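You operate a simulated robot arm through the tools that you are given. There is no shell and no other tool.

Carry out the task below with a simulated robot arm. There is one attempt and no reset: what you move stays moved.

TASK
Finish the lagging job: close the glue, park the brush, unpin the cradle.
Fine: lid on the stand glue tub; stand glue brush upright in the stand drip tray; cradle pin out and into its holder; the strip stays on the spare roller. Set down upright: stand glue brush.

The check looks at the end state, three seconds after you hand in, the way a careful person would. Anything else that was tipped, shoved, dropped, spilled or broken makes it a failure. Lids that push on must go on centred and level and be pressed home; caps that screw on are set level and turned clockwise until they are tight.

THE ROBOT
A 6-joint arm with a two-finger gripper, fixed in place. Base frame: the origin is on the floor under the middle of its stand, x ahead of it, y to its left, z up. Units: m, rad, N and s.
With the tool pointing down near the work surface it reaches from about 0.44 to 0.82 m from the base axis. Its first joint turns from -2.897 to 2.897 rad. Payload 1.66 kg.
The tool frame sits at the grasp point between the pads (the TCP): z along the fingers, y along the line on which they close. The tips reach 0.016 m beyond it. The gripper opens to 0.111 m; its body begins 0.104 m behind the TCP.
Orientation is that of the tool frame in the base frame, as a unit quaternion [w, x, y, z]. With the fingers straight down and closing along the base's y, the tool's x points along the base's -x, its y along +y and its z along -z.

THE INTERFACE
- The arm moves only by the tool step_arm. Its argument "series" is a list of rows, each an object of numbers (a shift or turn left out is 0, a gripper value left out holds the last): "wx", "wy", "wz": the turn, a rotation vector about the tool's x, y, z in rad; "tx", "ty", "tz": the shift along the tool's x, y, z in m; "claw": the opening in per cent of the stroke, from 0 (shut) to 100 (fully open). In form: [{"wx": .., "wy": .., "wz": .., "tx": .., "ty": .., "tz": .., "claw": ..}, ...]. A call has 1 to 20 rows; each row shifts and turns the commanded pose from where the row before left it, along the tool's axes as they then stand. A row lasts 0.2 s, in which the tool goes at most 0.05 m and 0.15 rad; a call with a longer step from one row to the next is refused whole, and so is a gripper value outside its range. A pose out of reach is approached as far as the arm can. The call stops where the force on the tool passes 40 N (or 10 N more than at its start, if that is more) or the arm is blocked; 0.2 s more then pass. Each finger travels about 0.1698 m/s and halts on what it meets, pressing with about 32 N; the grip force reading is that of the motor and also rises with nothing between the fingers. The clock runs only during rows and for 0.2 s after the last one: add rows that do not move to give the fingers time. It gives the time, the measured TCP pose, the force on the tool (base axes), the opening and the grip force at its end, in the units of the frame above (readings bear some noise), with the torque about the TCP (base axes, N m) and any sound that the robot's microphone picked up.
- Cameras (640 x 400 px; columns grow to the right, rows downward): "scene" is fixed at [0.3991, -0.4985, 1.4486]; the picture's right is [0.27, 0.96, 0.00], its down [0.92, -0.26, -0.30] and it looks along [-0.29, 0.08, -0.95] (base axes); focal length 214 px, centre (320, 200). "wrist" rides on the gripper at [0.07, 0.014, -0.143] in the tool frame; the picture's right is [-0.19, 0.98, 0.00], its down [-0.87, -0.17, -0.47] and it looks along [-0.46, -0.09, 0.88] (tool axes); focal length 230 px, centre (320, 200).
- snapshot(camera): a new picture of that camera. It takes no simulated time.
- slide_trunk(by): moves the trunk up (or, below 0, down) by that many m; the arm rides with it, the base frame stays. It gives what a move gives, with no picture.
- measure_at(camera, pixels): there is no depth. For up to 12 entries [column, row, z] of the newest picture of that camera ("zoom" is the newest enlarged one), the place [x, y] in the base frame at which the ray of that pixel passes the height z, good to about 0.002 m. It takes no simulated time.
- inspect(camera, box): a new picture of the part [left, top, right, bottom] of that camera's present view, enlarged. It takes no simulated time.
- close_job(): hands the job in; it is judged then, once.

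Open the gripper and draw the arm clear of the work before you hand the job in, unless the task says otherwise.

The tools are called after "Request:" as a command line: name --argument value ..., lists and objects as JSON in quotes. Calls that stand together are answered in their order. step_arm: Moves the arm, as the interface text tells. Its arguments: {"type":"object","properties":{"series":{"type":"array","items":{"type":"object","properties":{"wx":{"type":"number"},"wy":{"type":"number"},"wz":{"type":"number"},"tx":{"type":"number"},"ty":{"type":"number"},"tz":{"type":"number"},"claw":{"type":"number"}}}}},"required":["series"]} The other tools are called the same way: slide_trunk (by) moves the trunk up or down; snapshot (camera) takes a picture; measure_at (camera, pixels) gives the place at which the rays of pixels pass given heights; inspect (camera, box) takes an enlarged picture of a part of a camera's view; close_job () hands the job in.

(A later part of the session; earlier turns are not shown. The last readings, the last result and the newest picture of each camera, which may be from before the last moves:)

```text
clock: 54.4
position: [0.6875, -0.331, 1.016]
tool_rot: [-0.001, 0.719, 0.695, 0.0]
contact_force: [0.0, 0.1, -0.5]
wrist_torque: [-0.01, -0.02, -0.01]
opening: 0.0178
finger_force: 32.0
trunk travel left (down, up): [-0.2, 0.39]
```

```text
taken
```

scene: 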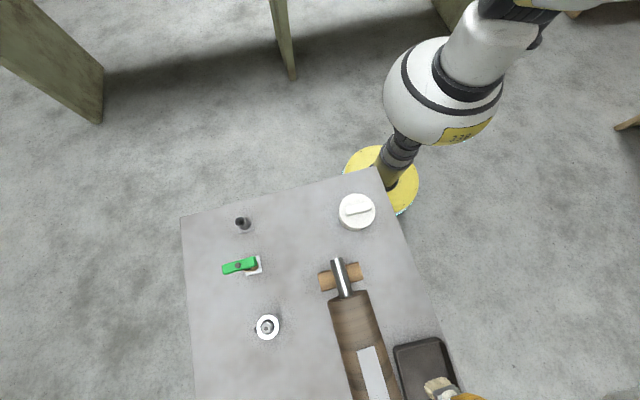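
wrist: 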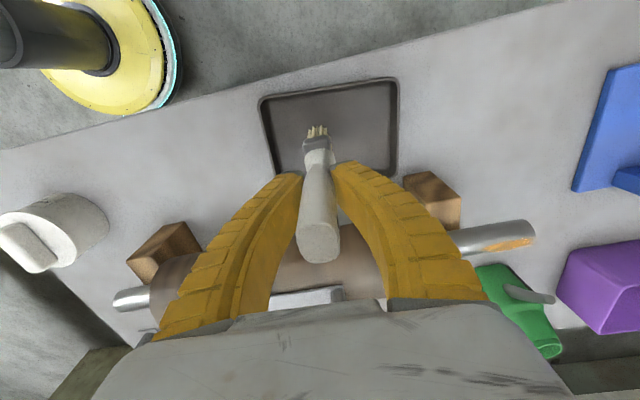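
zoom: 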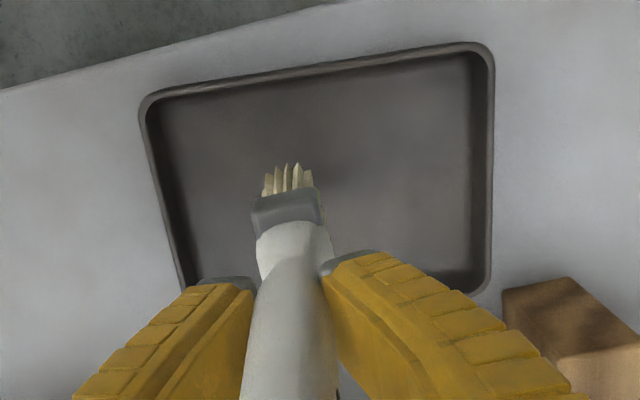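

The bristles are above the tray's middle. I'll lower to near the floor, then in small steps until contact.

Request:
step_arm --series '[{"tz": 0.025}, {"tz": 0.015}, {"tz": 0.004}, {"tz": 0.003}, {"tz": 0.002}, {"tz": 0.002}, {}]'

Request:
inspect --camera "wrist" --box '[240, 60, 420, 220]'

```text
clock: 56.0
position: [0.6897, -0.3297, 0.9652]
tool_rot: [-0.001, 0.719, 0.695, 0.0]
contact_force: [-0.8, 0.4, -1.3]
wrist_torque: [0.01, -0.01, 0.02]
opening: 0.0179
finger_force: 31.8
trunk travel left (down, up): [-0.2, 0.39]
```

```text
2.50 times, centred on (330, 140) of wrist
```

zoom: 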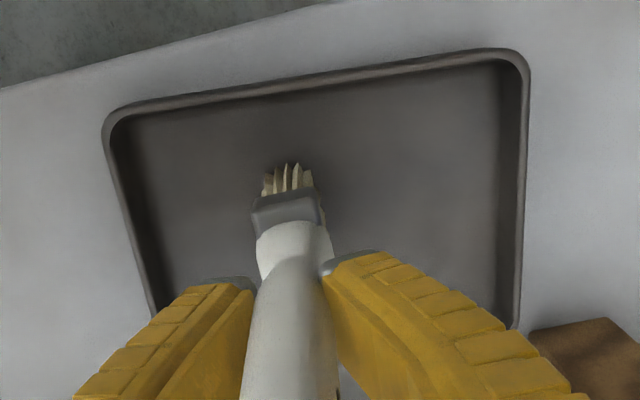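

No contact yet at TCP z=0.965; bristles are just above the floor. I'll continue in fine steps.

Request:
step_arm --series '[{"tz": 0.0015}, {"tz": 0.0015}, {"tz": 0.0015}, {}]'

```text
clock: 57.0
position: [0.6913, -0.3312, 0.9607]
tool_rot: [-0.001, 0.719, 0.695, 0.0]
contact_force: [0.4, -1.2, 6.2]
wrist_torque: [0.07, -0.05, -0.02]
opening: 0.0178
finger_force: 31.7
trunk travel left (down, up): [-0.2, 0.39]
```

Contact at 6 N: the bristles rest on the tray floor. I'll ease off half a millimetre and open the fingers gradually.

Request:
step_arm --series '[{"tz": -0.0005}, {"claw": 16}, {"claw": 19}, {"claw": 22}, {"claw": 26}, {"claw": 32}, {"claw": 40}, {}]'

Request:
inspect --camera "wrist" --box '[220, 60, 420, 280]'

```text
clock: 58.8
position: [0.6901, -0.3316, 0.9622]
tool_rot: [0.0, 0.719, 0.695, 0.0]
contact_force: [-0.2, 0.5, 0.3]
wrist_torque: [0.01, 0.01, 0.01]
opening: 0.0465
finger_force: 1.5
trunk travel left (down, up): [-0.2, 0.39]
```

```text
1.82 times, centred on (320, 170) of wrist
```

zoom: 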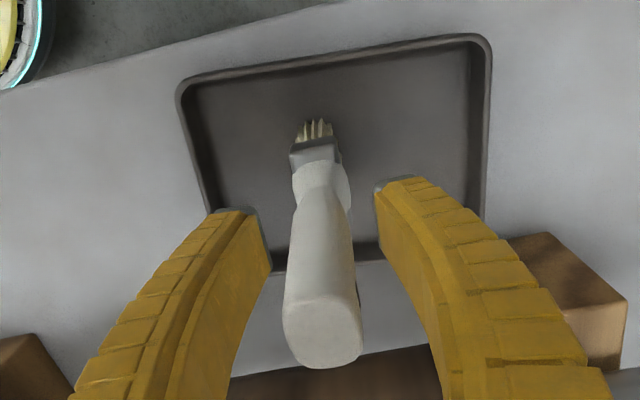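

The brush stands on its own. I'll open a little more and rise straight up until well clear of the handle top.

Request:
step_arm --series '[{"claw": 60}, {"tz": -0.02}, {"tz": -0.04}, {"tz": -0.04}, {"tz": -0.04}, {"tz": -0.02}, {}]'

Request:
snapshot --camera "wrist"

Request:
inspect --camera "wrist" --box '[240, 60, 420, 220]'

Request:
snapshot --camera "scene"

```text
clock: 60.4
position: [0.6917, -0.3315, 1.1243]
tool_rot: [-0.001, 0.719, 0.695, 0.0]
contact_force: [0.3, -0.3, -0.3]
wrist_torque: [-0.04, -0.02, 0.03]
opening: 0.0683
finger_force: 1.3
trunk travel left (down, up): [-0.2, 0.39]
```

```text
taken
```

wrist: 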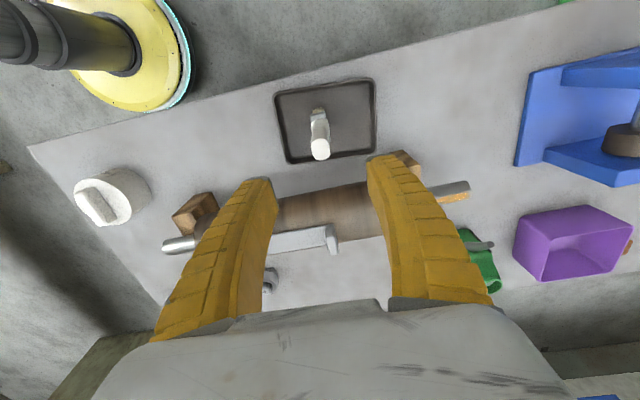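

```text
2.50 times, centred on (330, 140) of wrist
```

zoom: 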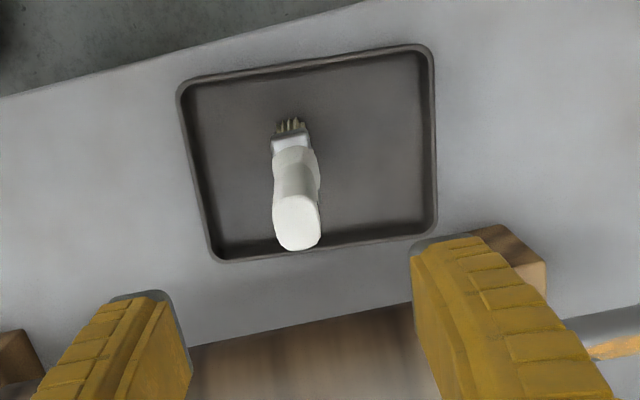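

```text
taken
```

scene: 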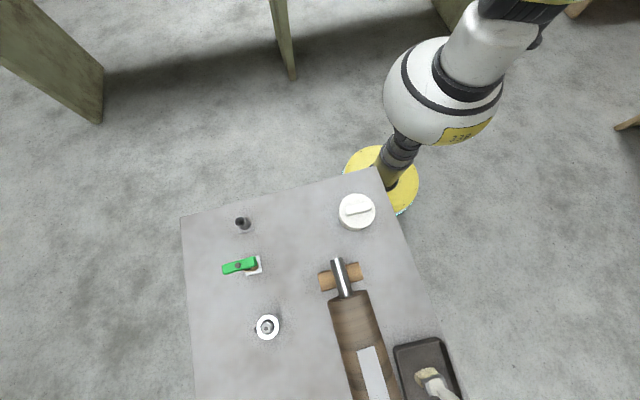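

The brush stands upright in the tray. Before moving the pin, I'll look closer at the blue bracket on the right of this view and the other clutter, to be sure which pin belongs to the cradle.

Request:
inspect --camera "wrist" --box '[480, 30, 640, 190]'

Request:
inspect --camera "wrist" --box '[440, 180, 640, 310]'

Request:
measure_at --camera "wrist" --pixels '[[620, 140, 0.87], [530, 70, 0.84], [515, 165, 0.84], [575, 240, 0.87], [485, 270, 0.87], [470, 185, 0.9], [165, 243, 0.92]]'

```text
2.50 times, centred on (560, 110) of wrist
```

zoom: 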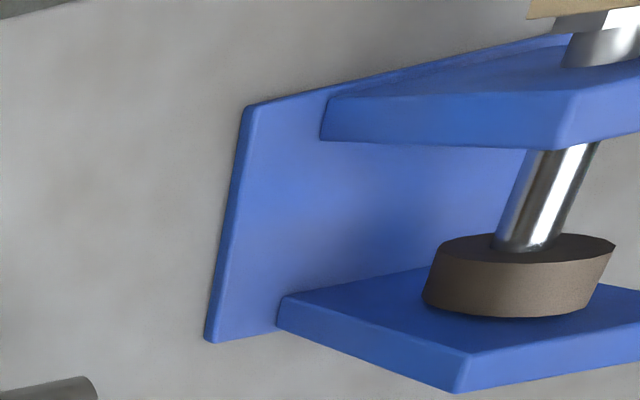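

```text
3.08 times, centred on (540, 245) of wrist
```

zoom: 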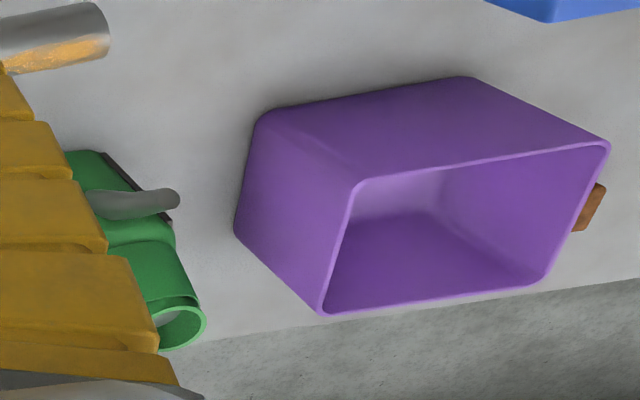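

```text
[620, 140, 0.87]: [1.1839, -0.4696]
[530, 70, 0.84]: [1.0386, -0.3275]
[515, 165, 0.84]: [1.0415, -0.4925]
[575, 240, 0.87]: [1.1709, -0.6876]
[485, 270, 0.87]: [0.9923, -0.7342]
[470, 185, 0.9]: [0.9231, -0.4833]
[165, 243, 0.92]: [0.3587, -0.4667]
```

The blue bracket sits beyond x≈1.04, out of the arm's reach, so it's just clutter. I'll go over to the T-handled pin and its empty grey holder.

Request:
step_arm --series '[{"tx": -0.0236, "ty": -0.0289}, {"tx": -0.0236, "ty": -0.0289}, {"tx": -0.0236, "ty": -0.0289}, {"tx": -0.0236, "ty": -0.0289}, {"tx": -0.0236, "ty": -0.0289}, {"tx": -0.0236, "ty": -0.0289}, {"tx": -0.0236, "ty": -0.0289}, {"tx": -0.0236, "ty": -0.0289}, {"tx": -0.0236, "ty": -0.0289}, {"tx": -0.0236, "ty": -0.0289}, {"tx": -0.0236, "ty": -0.0289}, {"tx": -0.0236, "ty": -0.0289, "claw": 100}, {}, {}]'

Request:
snapshot --camera "wrist"

Request:
inspect --camera "wrist" --box '[260, 130, 400, 250]'

Request:
inspect --camera "scene" --box '[210, 210, 290, 290]'

```text
clock: 63.4
position: [0.3314, -0.6021, 1.1222]
tool_rot: [0.0, 0.719, 0.695, 0.0]
contact_force: [0.7, -0.1, -0.6]
wrist_torque: [-0.01, 0.0, 0.0]
opening: 0.1107
finger_force: 0.1
trunk travel left (down, up): [-0.2, 0.39]
```

```text
taken
```

wrist: 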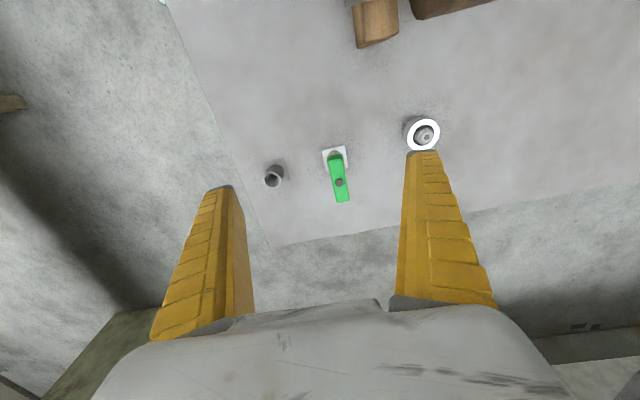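

```text
3.33 times, centred on (330, 190) of wrist
```

zoom: 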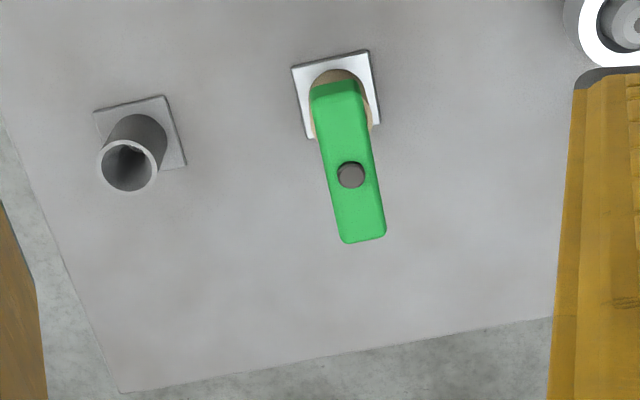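

```text
5.00 times, centred on (250, 250) of scene
```

zoom: 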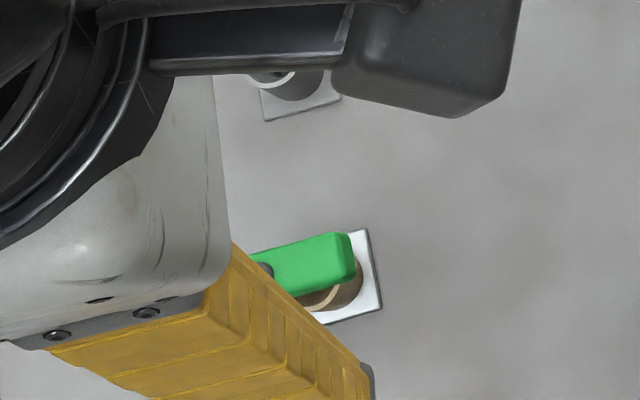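

I'll measure the T-bar's ends, its centre dot, the tan socket plate and the grey tube rim at candidate heights.

Request:
measure_at --camera "wrist" --pixels '[[339.3, 182.2, 0.94], [339.3, 182.2, 0.95], [339.3, 182.2, 0.96], [334.5, 156, 0.95], [343, 202, 0.95], [336, 160, 0.835], [273, 178, 0.88], [273, 178, 0.89], [273, 178, 0.9], [272.5, 172, 0.835]]'

Request:
inspect --camera "wrist" --box '[310, 135, 370, 210]'

Request:
inspect --camera "wrist" --box '[250, 150, 300, 200]'

```text
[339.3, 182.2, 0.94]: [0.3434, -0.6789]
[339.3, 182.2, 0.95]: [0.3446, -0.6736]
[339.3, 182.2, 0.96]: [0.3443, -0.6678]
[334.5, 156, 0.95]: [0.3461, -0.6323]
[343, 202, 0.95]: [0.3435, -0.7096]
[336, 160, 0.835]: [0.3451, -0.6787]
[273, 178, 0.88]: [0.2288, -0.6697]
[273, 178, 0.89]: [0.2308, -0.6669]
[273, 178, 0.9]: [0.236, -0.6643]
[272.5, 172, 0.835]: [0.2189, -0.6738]
```

```text
5.33 times, centred on (340, 172) of wrist
```

zoom: 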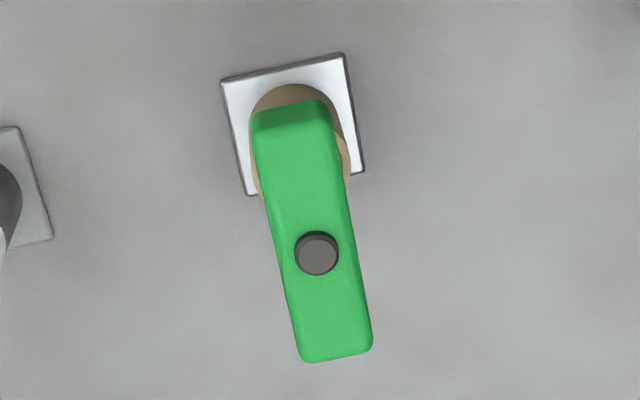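

```text
8.00 times, centred on (275, 175) of wrist
```

zoom: 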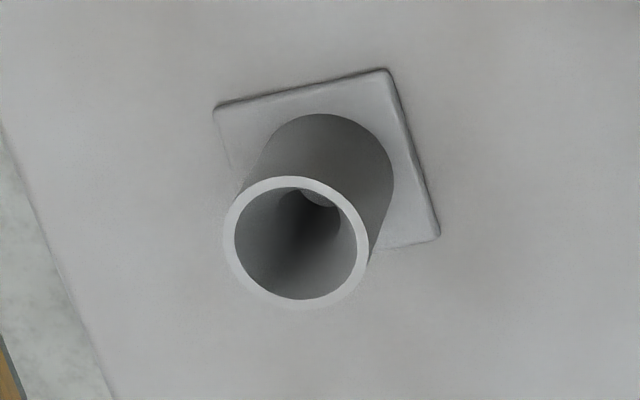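

The pin axis is at ≈(0.3446,-0.6745), bar ≈0.022 wide along x with top z≈0.948; the grey holder's rim is at z≈0.879 around (0.226,-0.673). I'll move above the bar and descend part-way.

Request:
step_arm --series '[{"tx": -0.036, "ty": 0.008}, {"tx": -0.036, "ty": 0.008}, {"tz": 0.04}, {"tz": 0.04}, {"tz": 0.03}, {}, {}]'

Request:
snapshot --camera "wrist"

Request:
inspect --camera "wrist" --box '[250, 120, 390, 240]'

```text
clock: 65.0
position: [0.3434, -0.6744, 1.0117]
tool_rot: [0.001, 0.719, 0.695, 0.0]
contact_force: [0.0, 0.2, 0.4]
wrist_torque: [0.04, 0.02, -0.01]
opening: 0.1108
finger_force: 0.0
trunk travel left (down, up): [-0.2, 0.39]
```

```text
taken
```

wrist: 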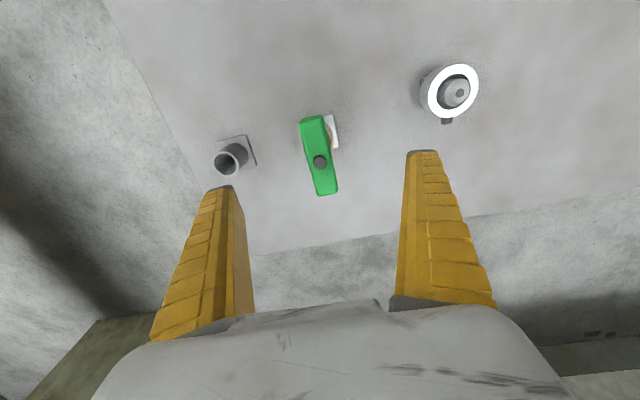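

```text
3.33 times, centred on (320, 180) of wrist
```

zoom: 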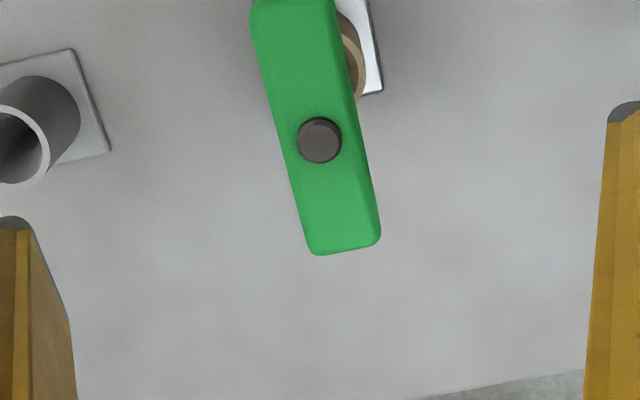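

The centre dot projects within ~2 mm of the tool axis. I'll nudge 2 mm in +y, descend to TCP z≈0.937 and narrow the fingers.

Request:
step_arm --series '[{"tx": 0.002}, {"tz": 0.03}, {"tz": 0.03}, {"tz": 0.014}, {"claw": 50}, {"claw": 36}, {}]'

Request:
snapshot --camera "wrist"

Request:
inspect --camera "wrist" --box '[230, 110, 410, 270]'

```text
clock: 66.6
position: [0.3479, -0.6704, 0.9379]
tool_rot: [0.001, 0.719, 0.695, 0.0]
contact_force: [0.3, -0.3, 0.1]
wrist_torque: [0.01, 0.0, 0.03]
opening: 0.0424
finger_force: 2.0
trunk travel left (down, up): [-0.2, 0.39]
```

```text
taken
```

wrist: 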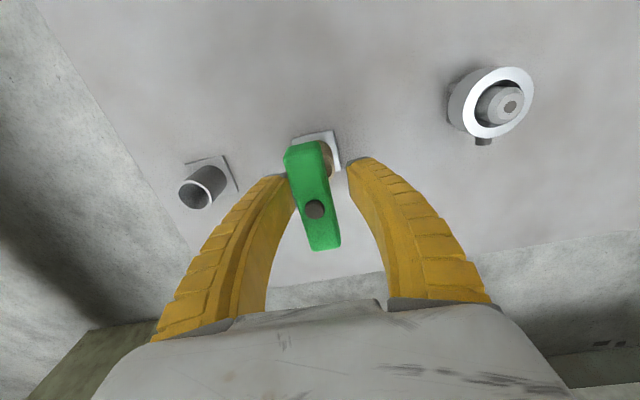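

```text
2.50 times, centred on (320, 190) of wrist
```

zoom: 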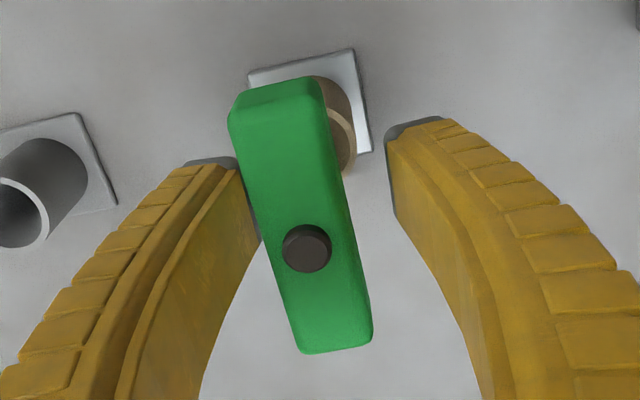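

The tool ended ~4 mm too far in +x and +y (dot at (313,208) vs expected ≈(320,202)). I'll correct by that amount and recheck.

Request:
step_arm --series '[{"ty": -0.0045, "tx": -0.004}, {}, {}]'

Request:
inspect --camera "wrist" --box '[230, 110, 410, 270]'

```text
clock: 67.4
position: [0.3429, -0.6749, 0.9391]
tool_rot: [0.001, 0.719, 0.695, 0.001]
contact_force: [0.0, -0.1, 1.0]
wrist_torque: [0.03, -0.03, 0.0]
opening: 0.0424
finger_force: 1.8
trunk travel left (down, up): [-0.2, 0.39]
```

```text
2.50 times, centred on (320, 190) of wrist
```

zoom: 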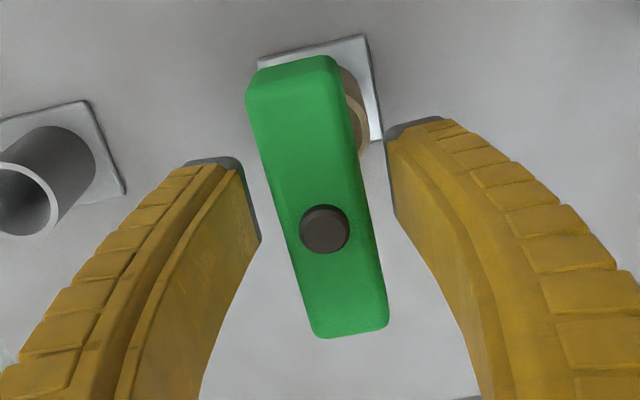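

The dot is now centred (≈(321.6,202)). I'll close on the bar.

Request:
step_arm --series '[{"claw": 26}, {"claw": 10}, {"claw": 0}, {}, {}]'

Request:
inspect --camera "wrist" --box '[230, 110, 410, 270]'

```text
clock: 68.6
position: [0.3432, -0.675, 0.9383]
tool_rot: [0.0, 0.72, 0.694, 0.0]
contact_force: [0.5, 0.1, -0.8]
wrist_torque: [0.01, -0.02, 0.03]
opening: 0.0186
finger_force: 32.2
trunk travel left (down, up): [-0.2, 0.39]
```

```text
2.50 times, centred on (320, 190) of wrist
```

zoom: 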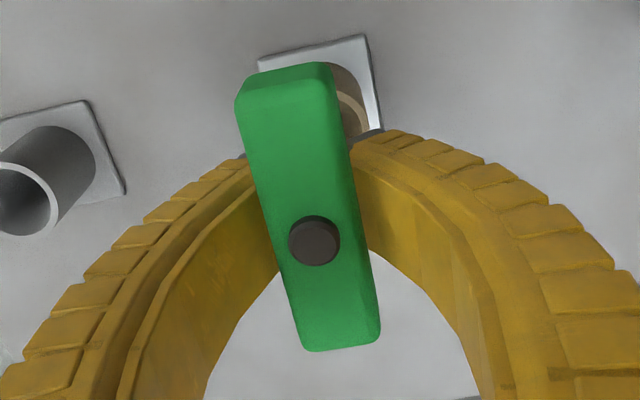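

Bar gripped (18.6 mm, 32 N). I'll lift slowly 1.5 cm first and watch the force for any jamming.

Request:
step_arm --series '[{"tz": -0.004}, {"tz": -0.005}, {"tz": -0.006}, {}]'

Request:
inspect --camera "wrist" --box '[230, 110, 410, 270]'

```text
clock: 69.6
position: [0.3434, -0.6759, 0.9531]
tool_rot: [0.0, 0.719, 0.695, 0.0]
contact_force: [-0.2, 0.1, -1.4]
wrist_torque: [-0.03, 0.03, 0.01]
opening: 0.0183
finger_force: 32.1
trunk travel left (down, up): [-0.2, 0.39]
```

```text
2.50 times, centred on (320, 190) of wrist
```

zoom: 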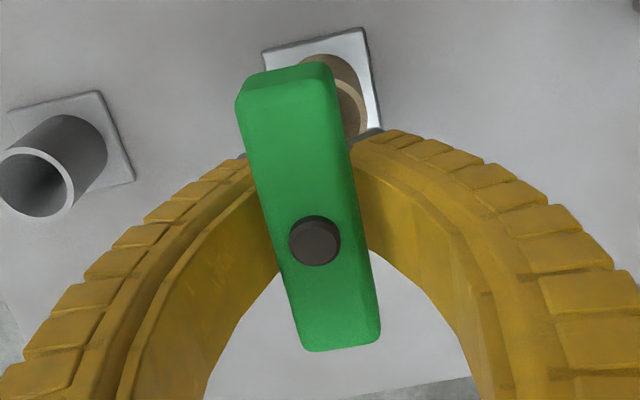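

The pin rises freely (force only its weight). I'll lift another 10 cm in steps and check the scene.

Request:
step_arm --series '[{"tz": -0.02}, {"tz": -0.03}, {"tz": -0.03}, {"tz": -0.03}, {}, {}]'

Request:
snapshot --camera "wrist"

Request:
snapshot --camera "scene"

Request:
inspect --camera "scene" --box '[200, 205, 290, 285]'

```text
clock: 71.0
position: [0.3418, -0.6745, 1.0613]
tool_rot: [0.001, 0.719, 0.695, 0.0]
contact_force: [0.6, 1.0, -1.4]
wrist_torque: [-0.01, 0.0, -0.03]
opening: 0.018
finger_force: 31.5
trunk travel left (down, up): [-0.2, 0.39]
```

```text
taken
```

wrist: 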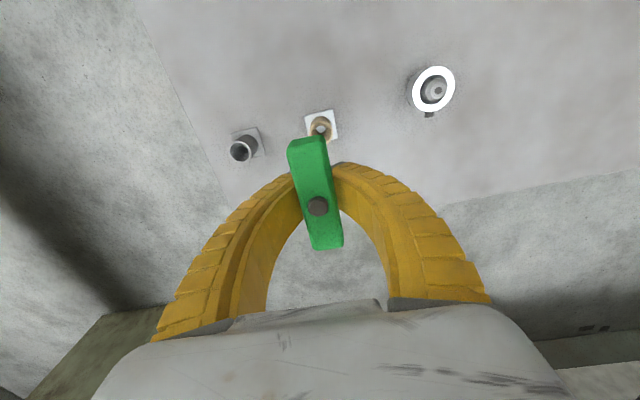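

```text
taken
```

scene: 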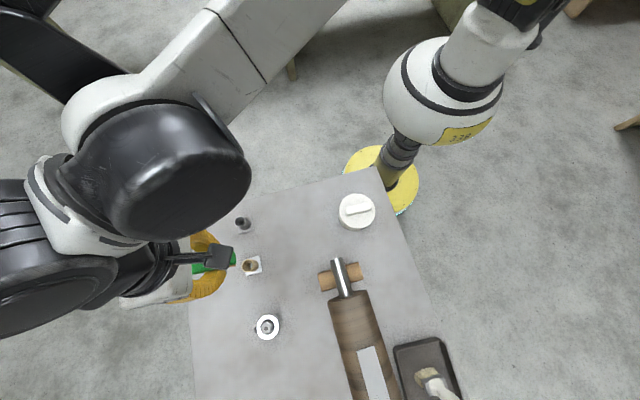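

```text
5.00 times, centred on (245, 245) of scene
```

zoom: 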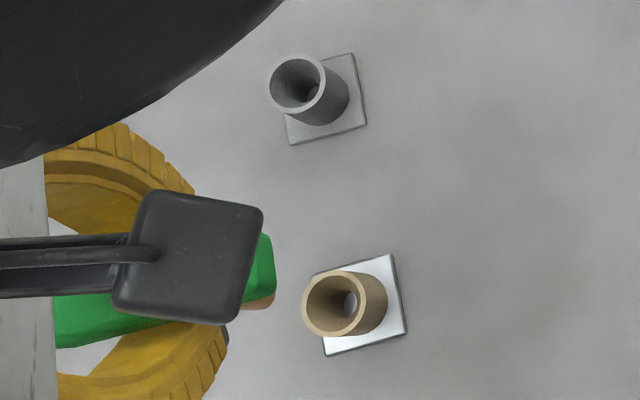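

The pin is fully out and both tubes have the same form. I'll enlarge the wrist view to see the shaft below the handle and the holder.

Request:
inspect --camera "wrist" --box '[220, 95, 360, 215]'

Request:
measure_at --camera "zoom" --pixels '[[0, 0, 0.88], [640, 400, 0.88]]'

```text
3.33 times, centred on (290, 155) of wrist
```

zoom: 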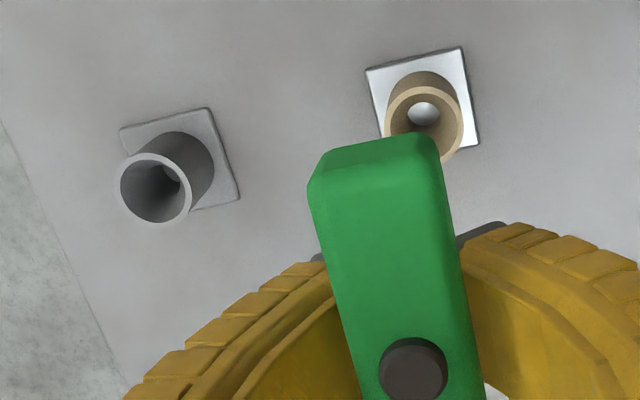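

```text
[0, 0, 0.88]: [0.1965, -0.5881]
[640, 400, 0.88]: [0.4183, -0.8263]
```

I'll measure tan and grey tube rims and plates in this same picture; their relative displacement gives the shift needed from the grasp position.

Request:
measure_at --camera "wrist" --pixels '[[321.2, 132.2, 0.88], [240.5, 151.4, 0.88], [320.9, 127.1, 0.837], [248, 144.2, 0.837], [321.2, 132.2, 0.88], [240.5, 151.4, 0.88], [320.9, 127.1, 0.837], [248, 144.2, 0.837]]'

Request:
measure_at --camera "scene" --pixels '[[240.4, 221.7, 0.88], [247.9, 265.2, 0.88], [240.4, 221.7, 0.88], [247.9, 265.2, 0.88]]'

```text
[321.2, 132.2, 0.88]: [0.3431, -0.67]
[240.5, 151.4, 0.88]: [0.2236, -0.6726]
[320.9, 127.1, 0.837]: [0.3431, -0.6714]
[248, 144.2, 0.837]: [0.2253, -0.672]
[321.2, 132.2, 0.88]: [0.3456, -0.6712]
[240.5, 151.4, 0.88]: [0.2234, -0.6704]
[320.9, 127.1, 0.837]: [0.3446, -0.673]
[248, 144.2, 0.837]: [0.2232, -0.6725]
```

```text
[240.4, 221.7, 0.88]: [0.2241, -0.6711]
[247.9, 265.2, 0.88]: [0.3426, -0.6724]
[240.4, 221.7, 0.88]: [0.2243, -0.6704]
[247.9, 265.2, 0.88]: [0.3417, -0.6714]
```

Tan tube ≈(0.3436,-0.6716), grey tube ≈(0.2239,-0.6715): displacement (-0.1197, 0.000). I'll shift by that and check that the grey rim appears at the same pixel (321,132) where the tan rim was.

Request:
step_arm --series '[{"tx": -0.0011, "ty": -0.0299}, {"tx": -0.0011, "ty": -0.0299}, {"tx": -0.0011, "ty": -0.0299}, {"tx": -0.0011, "ty": -0.0299}, {}, {}]'

Request:
snapshot --camera "wrist"

Request:
inspect --camera "wrist" --box '[270, 80, 370, 160]'

Request:
snapshot --camera "scene"

```text
clock: 72.4
position: [0.2229, -0.6766, 1.061]
tool_rot: [0.0, 0.719, 0.695, 0.001]
contact_force: [-0.4, 0.5, -1.2]
wrist_torque: [0.0, 0.01, 0.01]
opening: 0.0176
finger_force: 31.9
trunk travel left (down, up): [-0.2, 0.39]
```

```text
taken
```

wrist: 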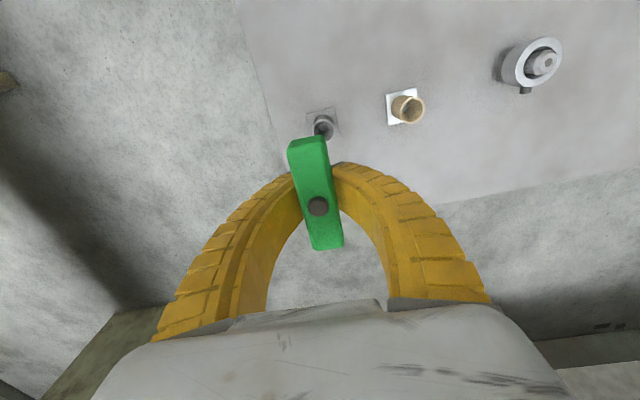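

```text
5.00 times, centred on (320, 120) of wrist
```

zoom: 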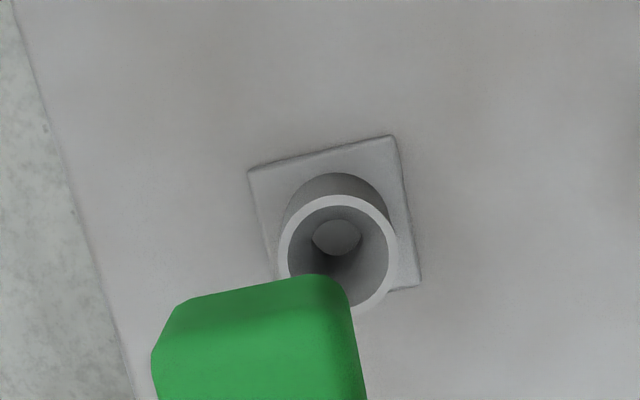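

```text
taken
```

scene: 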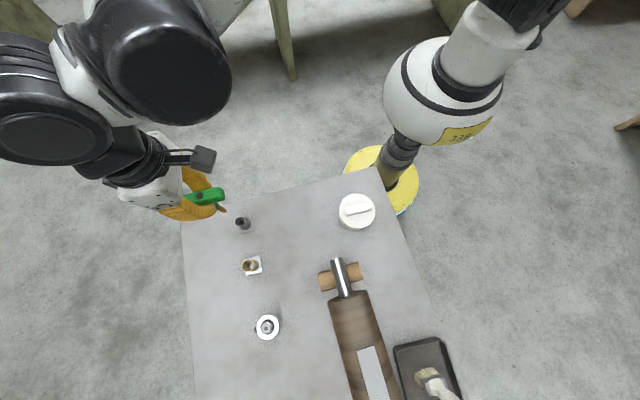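

Grey rim appears at (323.4,130.8), about 2 px right and 1 px above the reference, i.e. I need ≈+2–3 mm x and +2 mm y. The scene camera now also shows the pin's shaft; I'll enlarge it.

Request:
inspect --camera "scene" --box '[170, 170, 270, 240]'

Request:
inspect --camera "scene" --box '[200, 185, 256, 235]'

```text
5.71 times, centred on (220, 205) of scene
```

zoom: 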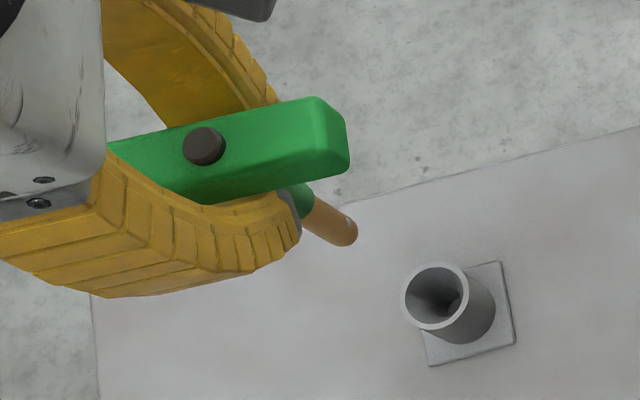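

```text
8.00 times, centred on (228, 210) of scene
```

zoom: 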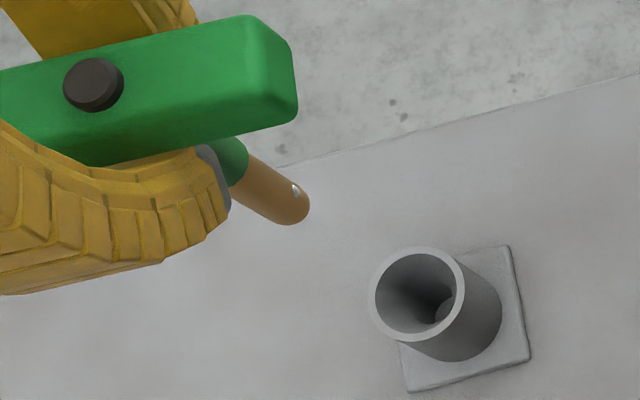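

The shaft tip is visible at (224.9,210.9) and the dot at (199.8,195.5). I'll measure these with the scene camera against the holder rim.

Request:
measure_at --camera "zoom" --pixels '[[94, 84, 1.065], [94, 84, 1.072], [94, 84, 1.08], [296, 207, 0.95], [296, 207, 0.96], [296, 207, 0.97], [416, 293, 0.88], [416, 293, 0.88], [235, 160, 1.02], [462, 318, 0.837]]'

```text
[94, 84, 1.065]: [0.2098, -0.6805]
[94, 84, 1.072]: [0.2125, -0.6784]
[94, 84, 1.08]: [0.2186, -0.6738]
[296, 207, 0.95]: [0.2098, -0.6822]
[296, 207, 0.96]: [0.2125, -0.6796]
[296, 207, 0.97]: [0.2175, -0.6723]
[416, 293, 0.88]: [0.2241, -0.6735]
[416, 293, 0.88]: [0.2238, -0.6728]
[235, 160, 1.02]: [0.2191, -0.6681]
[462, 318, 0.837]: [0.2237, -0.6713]
```

Accounting for the dot's true height (~TCP+0.018), both cameras indicate the pin needs about +3.5 mm x and +2.5 mm y. I'll apply that and lower until the tip is about 1–2 cm above the holder's rim.

Request:
step_arm --series '[{"tx": 0.0025, "ty": 0.0035}, {"tz": 0.025}, {"tz": 0.025}, {"tz": 0.018}, {}, {}]'

Request:
snapshot --camera "wrist"

Request:
inspect --camera "wrist" --box '[270, 90, 370, 160]'

Request:
inspect --camera "scene" --box '[205, 190, 261, 240]'

```text
clock: 73.8
position: [0.2264, -0.6742, 0.9948]
tool_rot: [0.0, 0.719, 0.695, 0.0]
contact_force: [0.8, -0.1, -0.3]
wrist_torque: [0.01, 0.02, 0.01]
opening: 0.0177
finger_force: 31.7
trunk travel left (down, up): [-0.2, 0.39]
```

```text
taken
```

wrist: 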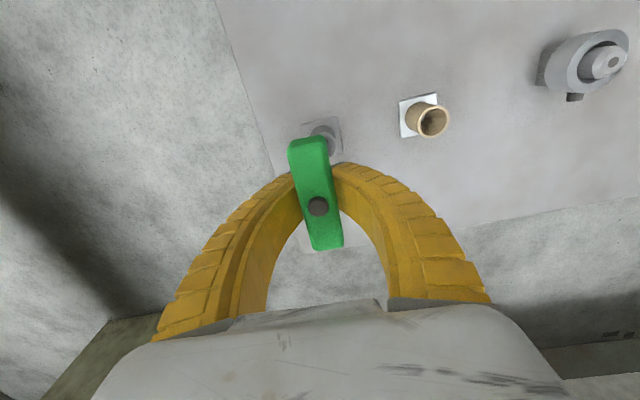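

```text
5.71 times, centred on (320, 125) of wrist
```

zoom: 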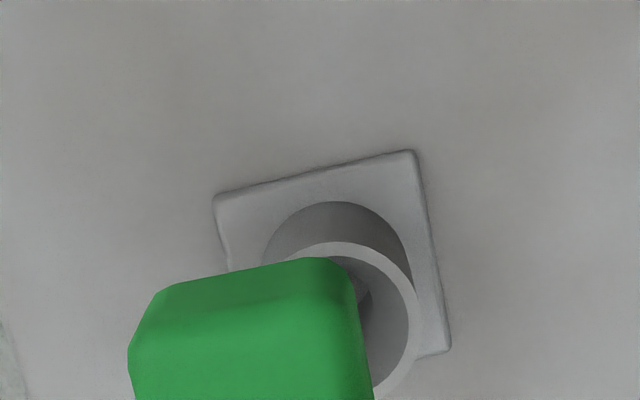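

```text
8.00 times, centred on (233, 215) of scene
```

zoom: 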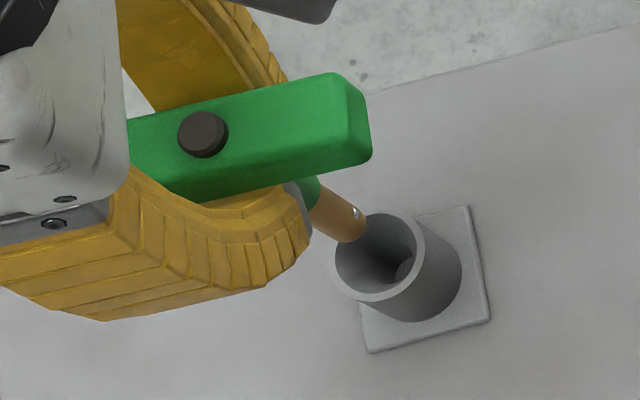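

In the scene zoom the tip (352,228) is heading for the bore; combining both views I still need about +4.5 mm in x and ~0 in y. I'll apply it, lower 2 cm to just above the rim and check again.

Request:
step_arm --series '[{"ty": 0.0045}, {"tz": 0.01}, {"tz": 0.008}, {}, {}]'

Request:
inspect --camera "scene" --box '[215, 200, 263, 235]'

Request:
inspect --camera "wrist" --box '[270, 90, 370, 160]'

```text
clock: 75.0
position: [0.2313, -0.6735, 0.977]
tool_rot: [0.0, 0.719, 0.695, 0.0]
contact_force: [0.1, 0.5, 0.4]
wrist_torque: [-0.01, 0.0, 0.03]
opening: 0.0172
finger_force: 31.8
trunk travel left (down, up): [-0.2, 0.39]
```

```text
11.43 times, centred on (239, 218) of scene
```

zoom: 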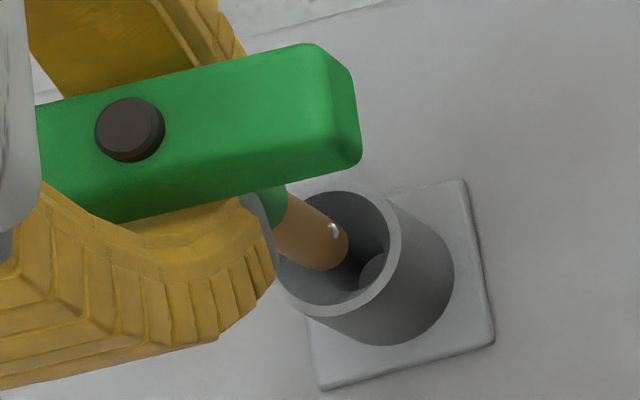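

```text
5.71 times, centred on (320, 125) of wrist
```

zoom: 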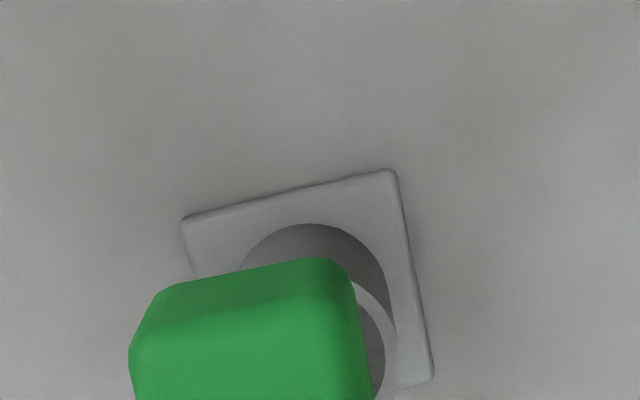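

Both cameras now show the tip centred over the bore within ~2 mm. I'll lower in small steps with force watch.

Request:
step_arm --series '[{"tz": 0.005}, {"tz": 0.005}, {"tz": 0.005}, {}]'

Request:
inspect --camera "scene" --box '[215, 200, 263, 235]'

```text
clock: 76.0
position: [0.2319, -0.6737, 0.9629]
tool_rot: [-0.001, 0.72, 0.694, -0.001]
contact_force: [0.8, -0.2, -0.6]
wrist_torque: [0.02, 0.0, -0.04]
opening: 0.0173
finger_force: 31.7
trunk travel left (down, up): [-0.2, 0.39]
```

```text
11.43 times, centred on (239, 218) of scene
```

zoom: 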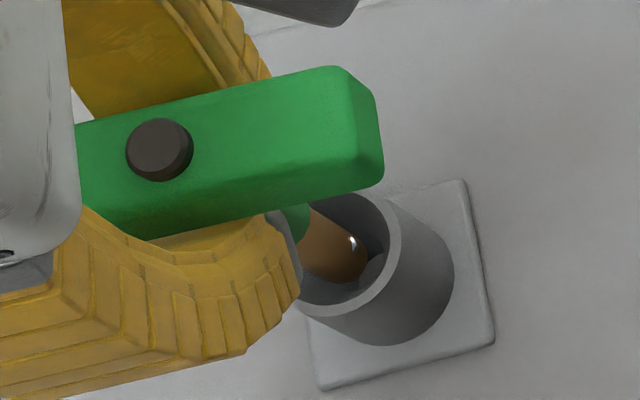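

The tip is entering the bore without contact. I'll continue down in small steps.

Request:
step_arm --series '[{"tz": 0.005}, {"tz": 0.005}, {"tz": 0.004}, {}]'

Request:
inspect --camera "scene" --box '[215, 200, 263, 235]'

Request:
inspect --camera "wrist" --box '[230, 90, 410, 270]'

```text
clock: 77.0
position: [0.2314, -0.6737, 0.9482]
tool_rot: [0.0, 0.719, 0.695, 0.0]
contact_force: [-0.8, -1.8, -1.0]
wrist_torque: [-0.11, 0.08, -0.02]
opening: 0.017
finger_force: 32.3
trunk travel left (down, up): [-0.2, 0.39]
```

```text
11.43 times, centred on (239, 218) of scene
```

zoom: 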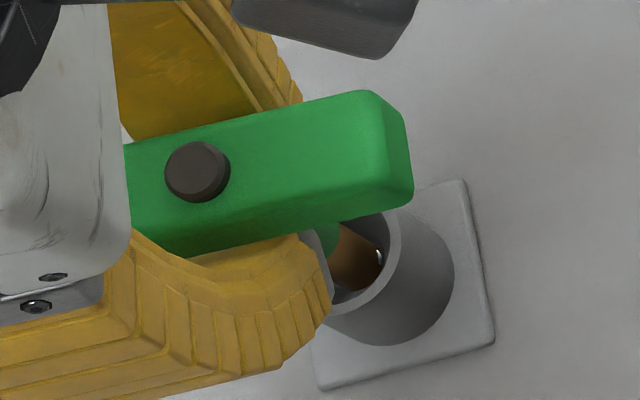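

```text
2.22 times, centred on (320, 180) of wrist
```

zoom: 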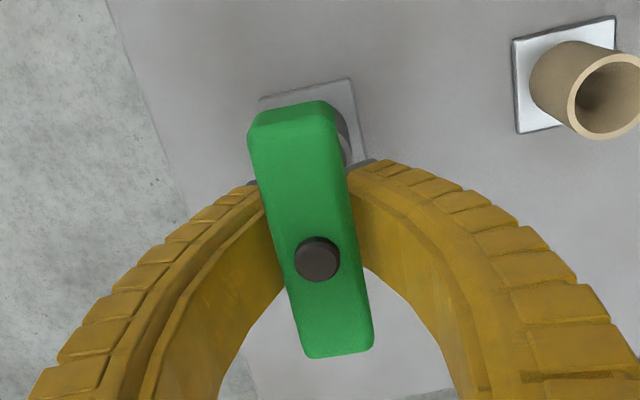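

A slight side force (-0.8,-1.8 N) shows the shaft touching the bore on its +x/+y side. I'll shift ~1.5 mm toward -x/-y and continue down slowly.

Request:
step_arm --series '[{"tx": -0.0015, "ty": -0.001}, {"tz": 0.003}, {"tz": 0.003}, {}]'

```text
clock: 78.0
position: [0.2313, -0.676, 0.9417]
tool_rot: [0.001, 0.72, 0.694, 0.0]
contact_force: [-0.3, 3.9, -0.5]
wrist_torque: [0.23, 0.02, 0.0]
opening: 0.0171
finger_force: 32.0
trunk travel left (down, up): [-0.2, 0.39]
```

Now a +y side force of 3.9 N, so neutral lies between; I'll move back 1 mm in +y and continue down to the seat height.

Request:
step_arm --series '[{"tx": 0.001}, {"tz": 0.002}, {"tz": 0.002}, {}]'

Request:
inspect --camera "scene" --box '[215, 200, 263, 235]'

```text
clock: 79.0
position: [0.2305, -0.6758, 0.9404]
tool_rot: [0.0, 0.72, 0.694, 0.0]
contact_force: [-0.1, 0.7, -1.3]
wrist_torque: [0.04, 0.02, -0.01]
opening: 0.017
finger_force: 32.1
trunk travel left (down, up): [-0.2, 0.39]
```

```text
11.43 times, centred on (239, 218) of scene
```

zoom: 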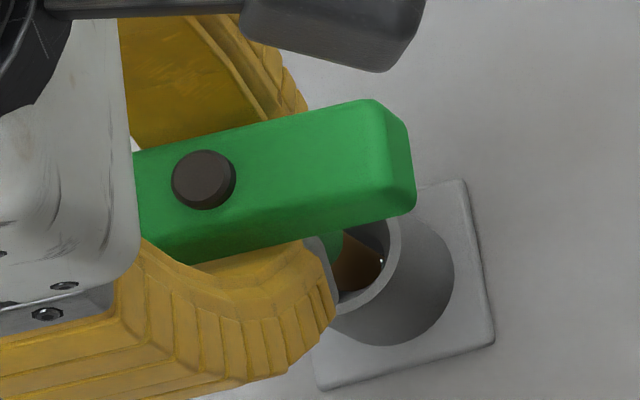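

Side force is gone. I'll keep lowering in 2 mm steps until a vertical contact shows that the pin has bottomed.

Request:
step_arm --series '[{"tz": 0.002}, {"tz": 0.002}, {}]'

```text
clock: 79.8
position: [0.2299, -0.6745, 0.9356]
tool_rot: [0.001, 0.72, 0.694, 0.0]
contact_force: [-1.2, -0.8, -1.0]
wrist_torque: [-0.02, 0.0, -0.02]
opening: 0.0169
finger_force: 32.3
trunk travel left (down, up): [-0.2, 0.39]
```

Still free at 0.9356. I'll go on in 2 mm steps.

Request:
step_arm --series '[{"tz": 0.002}, {"tz": 0.002}, {}]'

Request:
inspect --camera "scene" --box '[215, 200, 263, 235]'

Request:
inspect --camera "wrist" --box '[230, 90, 410, 270]'

```text
clock: 80.6
position: [0.2304, -0.6746, 0.9312]
tool_rot: [0.001, 0.72, 0.694, -0.001]
contact_force: [-0.8, -1.9, 12.9]
wrist_torque: [-0.01, 0.04, 0.01]
opening: 0.0169
finger_force: 31.6
trunk travel left (down, up): [-0.2, 0.39]
```

```text
11.43 times, centred on (239, 218) of scene
```

zoom: 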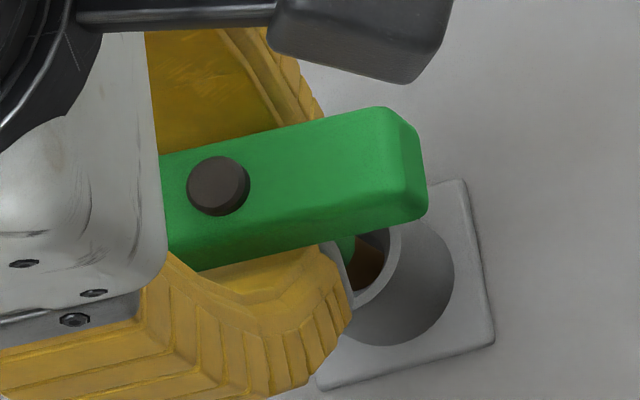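

```text
2.22 times, centred on (320, 180) of wrist
```

zoom: 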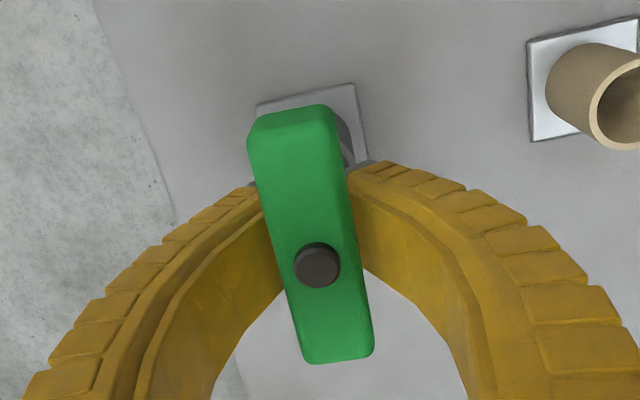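

Vertical contact of 13 N at TCP z=0.931: the pin has bottomed in the holder, handle at the same height as in its old socket. I'll ease off 1 mm and open the fingers gradually.

Request:
step_arm --series '[{"tz": -0.001}, {"claw": 16}, {"claw": 20}, {"claw": 25}, {"claw": 32}, {"claw": 42}, {}]'

Request:
inspect --camera "wrist" --box '[230, 90, 410, 270]'

```text
clock: 82.2
position: [0.2312, -0.6744, 0.9311]
tool_rot: [0.0, 0.72, 0.694, 0.0]
contact_force: [-0.5, -0.8, -0.4]
wrist_torque: [0.0, 0.01, -0.04]
opening: 0.0489
finger_force: 1.6
trunk travel left (down, up): [-0.2, 0.39]
```

```text
2.22 times, centred on (320, 180) of wrist
```

zoom: 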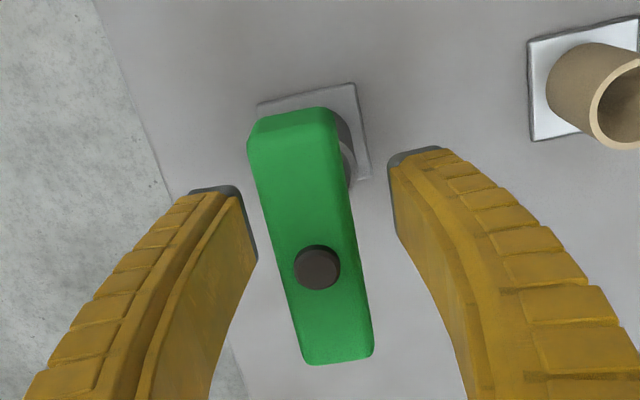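

The pin stands free in the holder and the fingers are clear. I'll open a bit more and rise straight up, then check the whole scene.

Request:
step_arm --series '[{"claw": 60}, {"tz": -0.02}, {"tz": -0.04}, {"tz": -0.04}, {"tz": -0.04}, {"tz": -0.04}, {}]'

Request:
snapshot --camera "wrist"

Request:
inspect --camera "wrist" --box '[260, 90, 420, 190]'

Request:
inspect --camera "scene" --box '[200, 195, 280, 255]'

```text
clock: 83.8
position: [0.232, -0.6764, 1.1129]
tool_rot: [0.0, 0.719, 0.695, 0.0]
contact_force: [0.3, -0.4, -0.7]
wrist_torque: [-0.01, 0.02, 0.01]
opening: 0.0684
finger_force: 1.1
trunk travel left (down, up): [-0.2, 0.39]
```

```text
taken
```

wrist: 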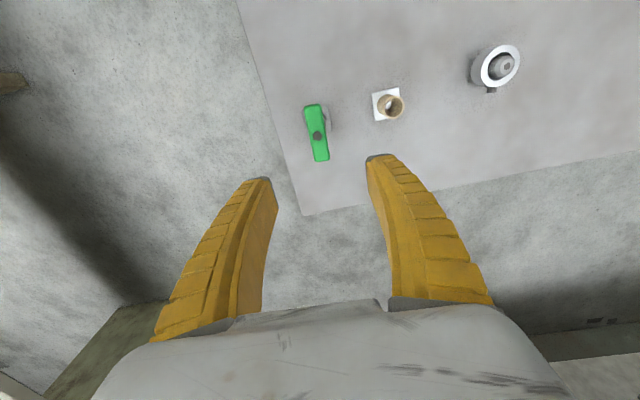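

```text
4.00 times, centred on (340, 140) of wrist
```

zoom: 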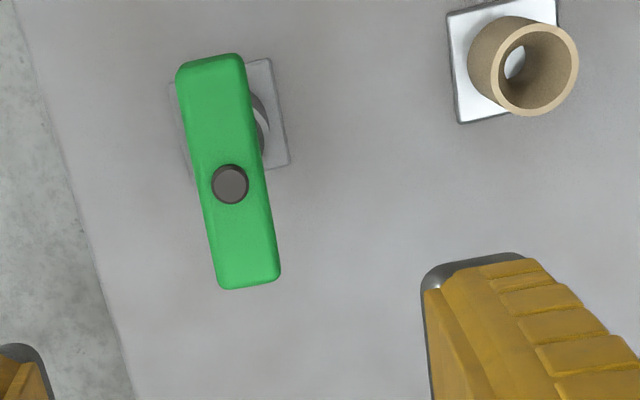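

```text
6.67 times, centred on (240, 225) of scene
```

zoom: 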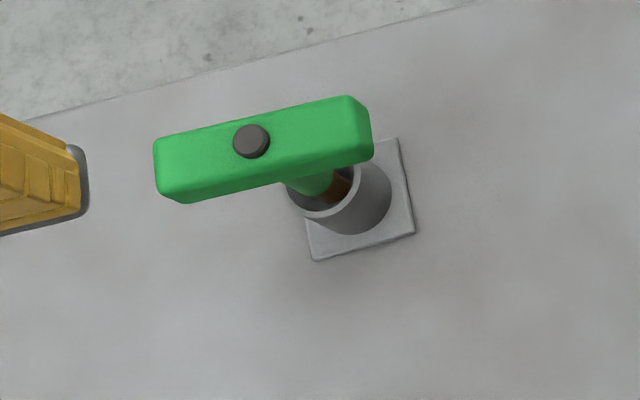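

The pin is in the grey holder at its proper depth. I'll raise the arm and draw it back toward the start position, then review the whole scene.

Request:
step_arm --series '[{"tz": -0.035}, {"tz": -0.035}, {"tx": 0.037, "ty": -0.0114}, {"tx": 0.037, "ty": -0.0114}, {"tx": 0.037, "ty": -0.0114}, {"tx": 0.037, "ty": -0.0114}, {"tx": 0.037, "ty": -0.0114}, {"tx": 0.037, "ty": -0.0114}, {"tx": 0.037, "ty": -0.0114}, {"tx": 0.037, "ty": -0.0114, "claw": 100}, {}, {}]'

Request:
snapshot --camera "scene"

Request:
snapshot --camera "wrist"

```text
clock: 86.4
position: [0.1487, -0.3767, 1.1833]
tool_rot: [0.0, 0.719, 0.695, 0.0]
contact_force: [-2.0, 0.1, 1.1]
wrist_torque: [0.0, 0.03, -0.01]
opening: 0.1109
finger_force: 0.0
trunk travel left (down, up): [-0.2, 0.39]
```

```text
taken
```

scene: 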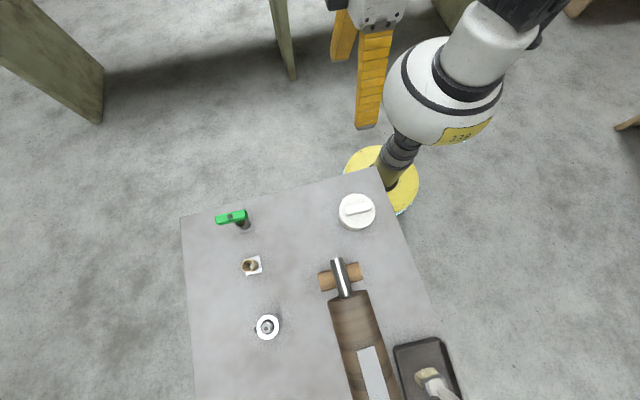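

```text
taken
```

wrist: 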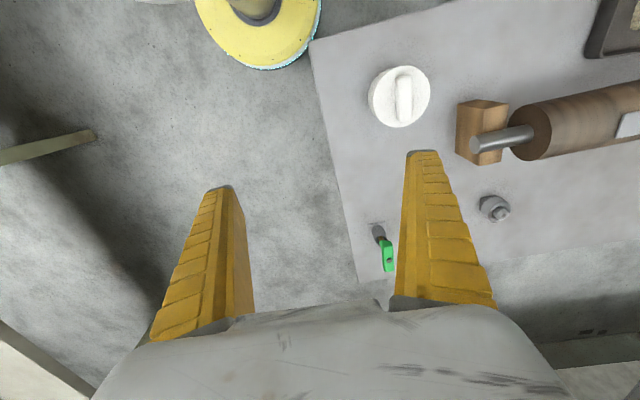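

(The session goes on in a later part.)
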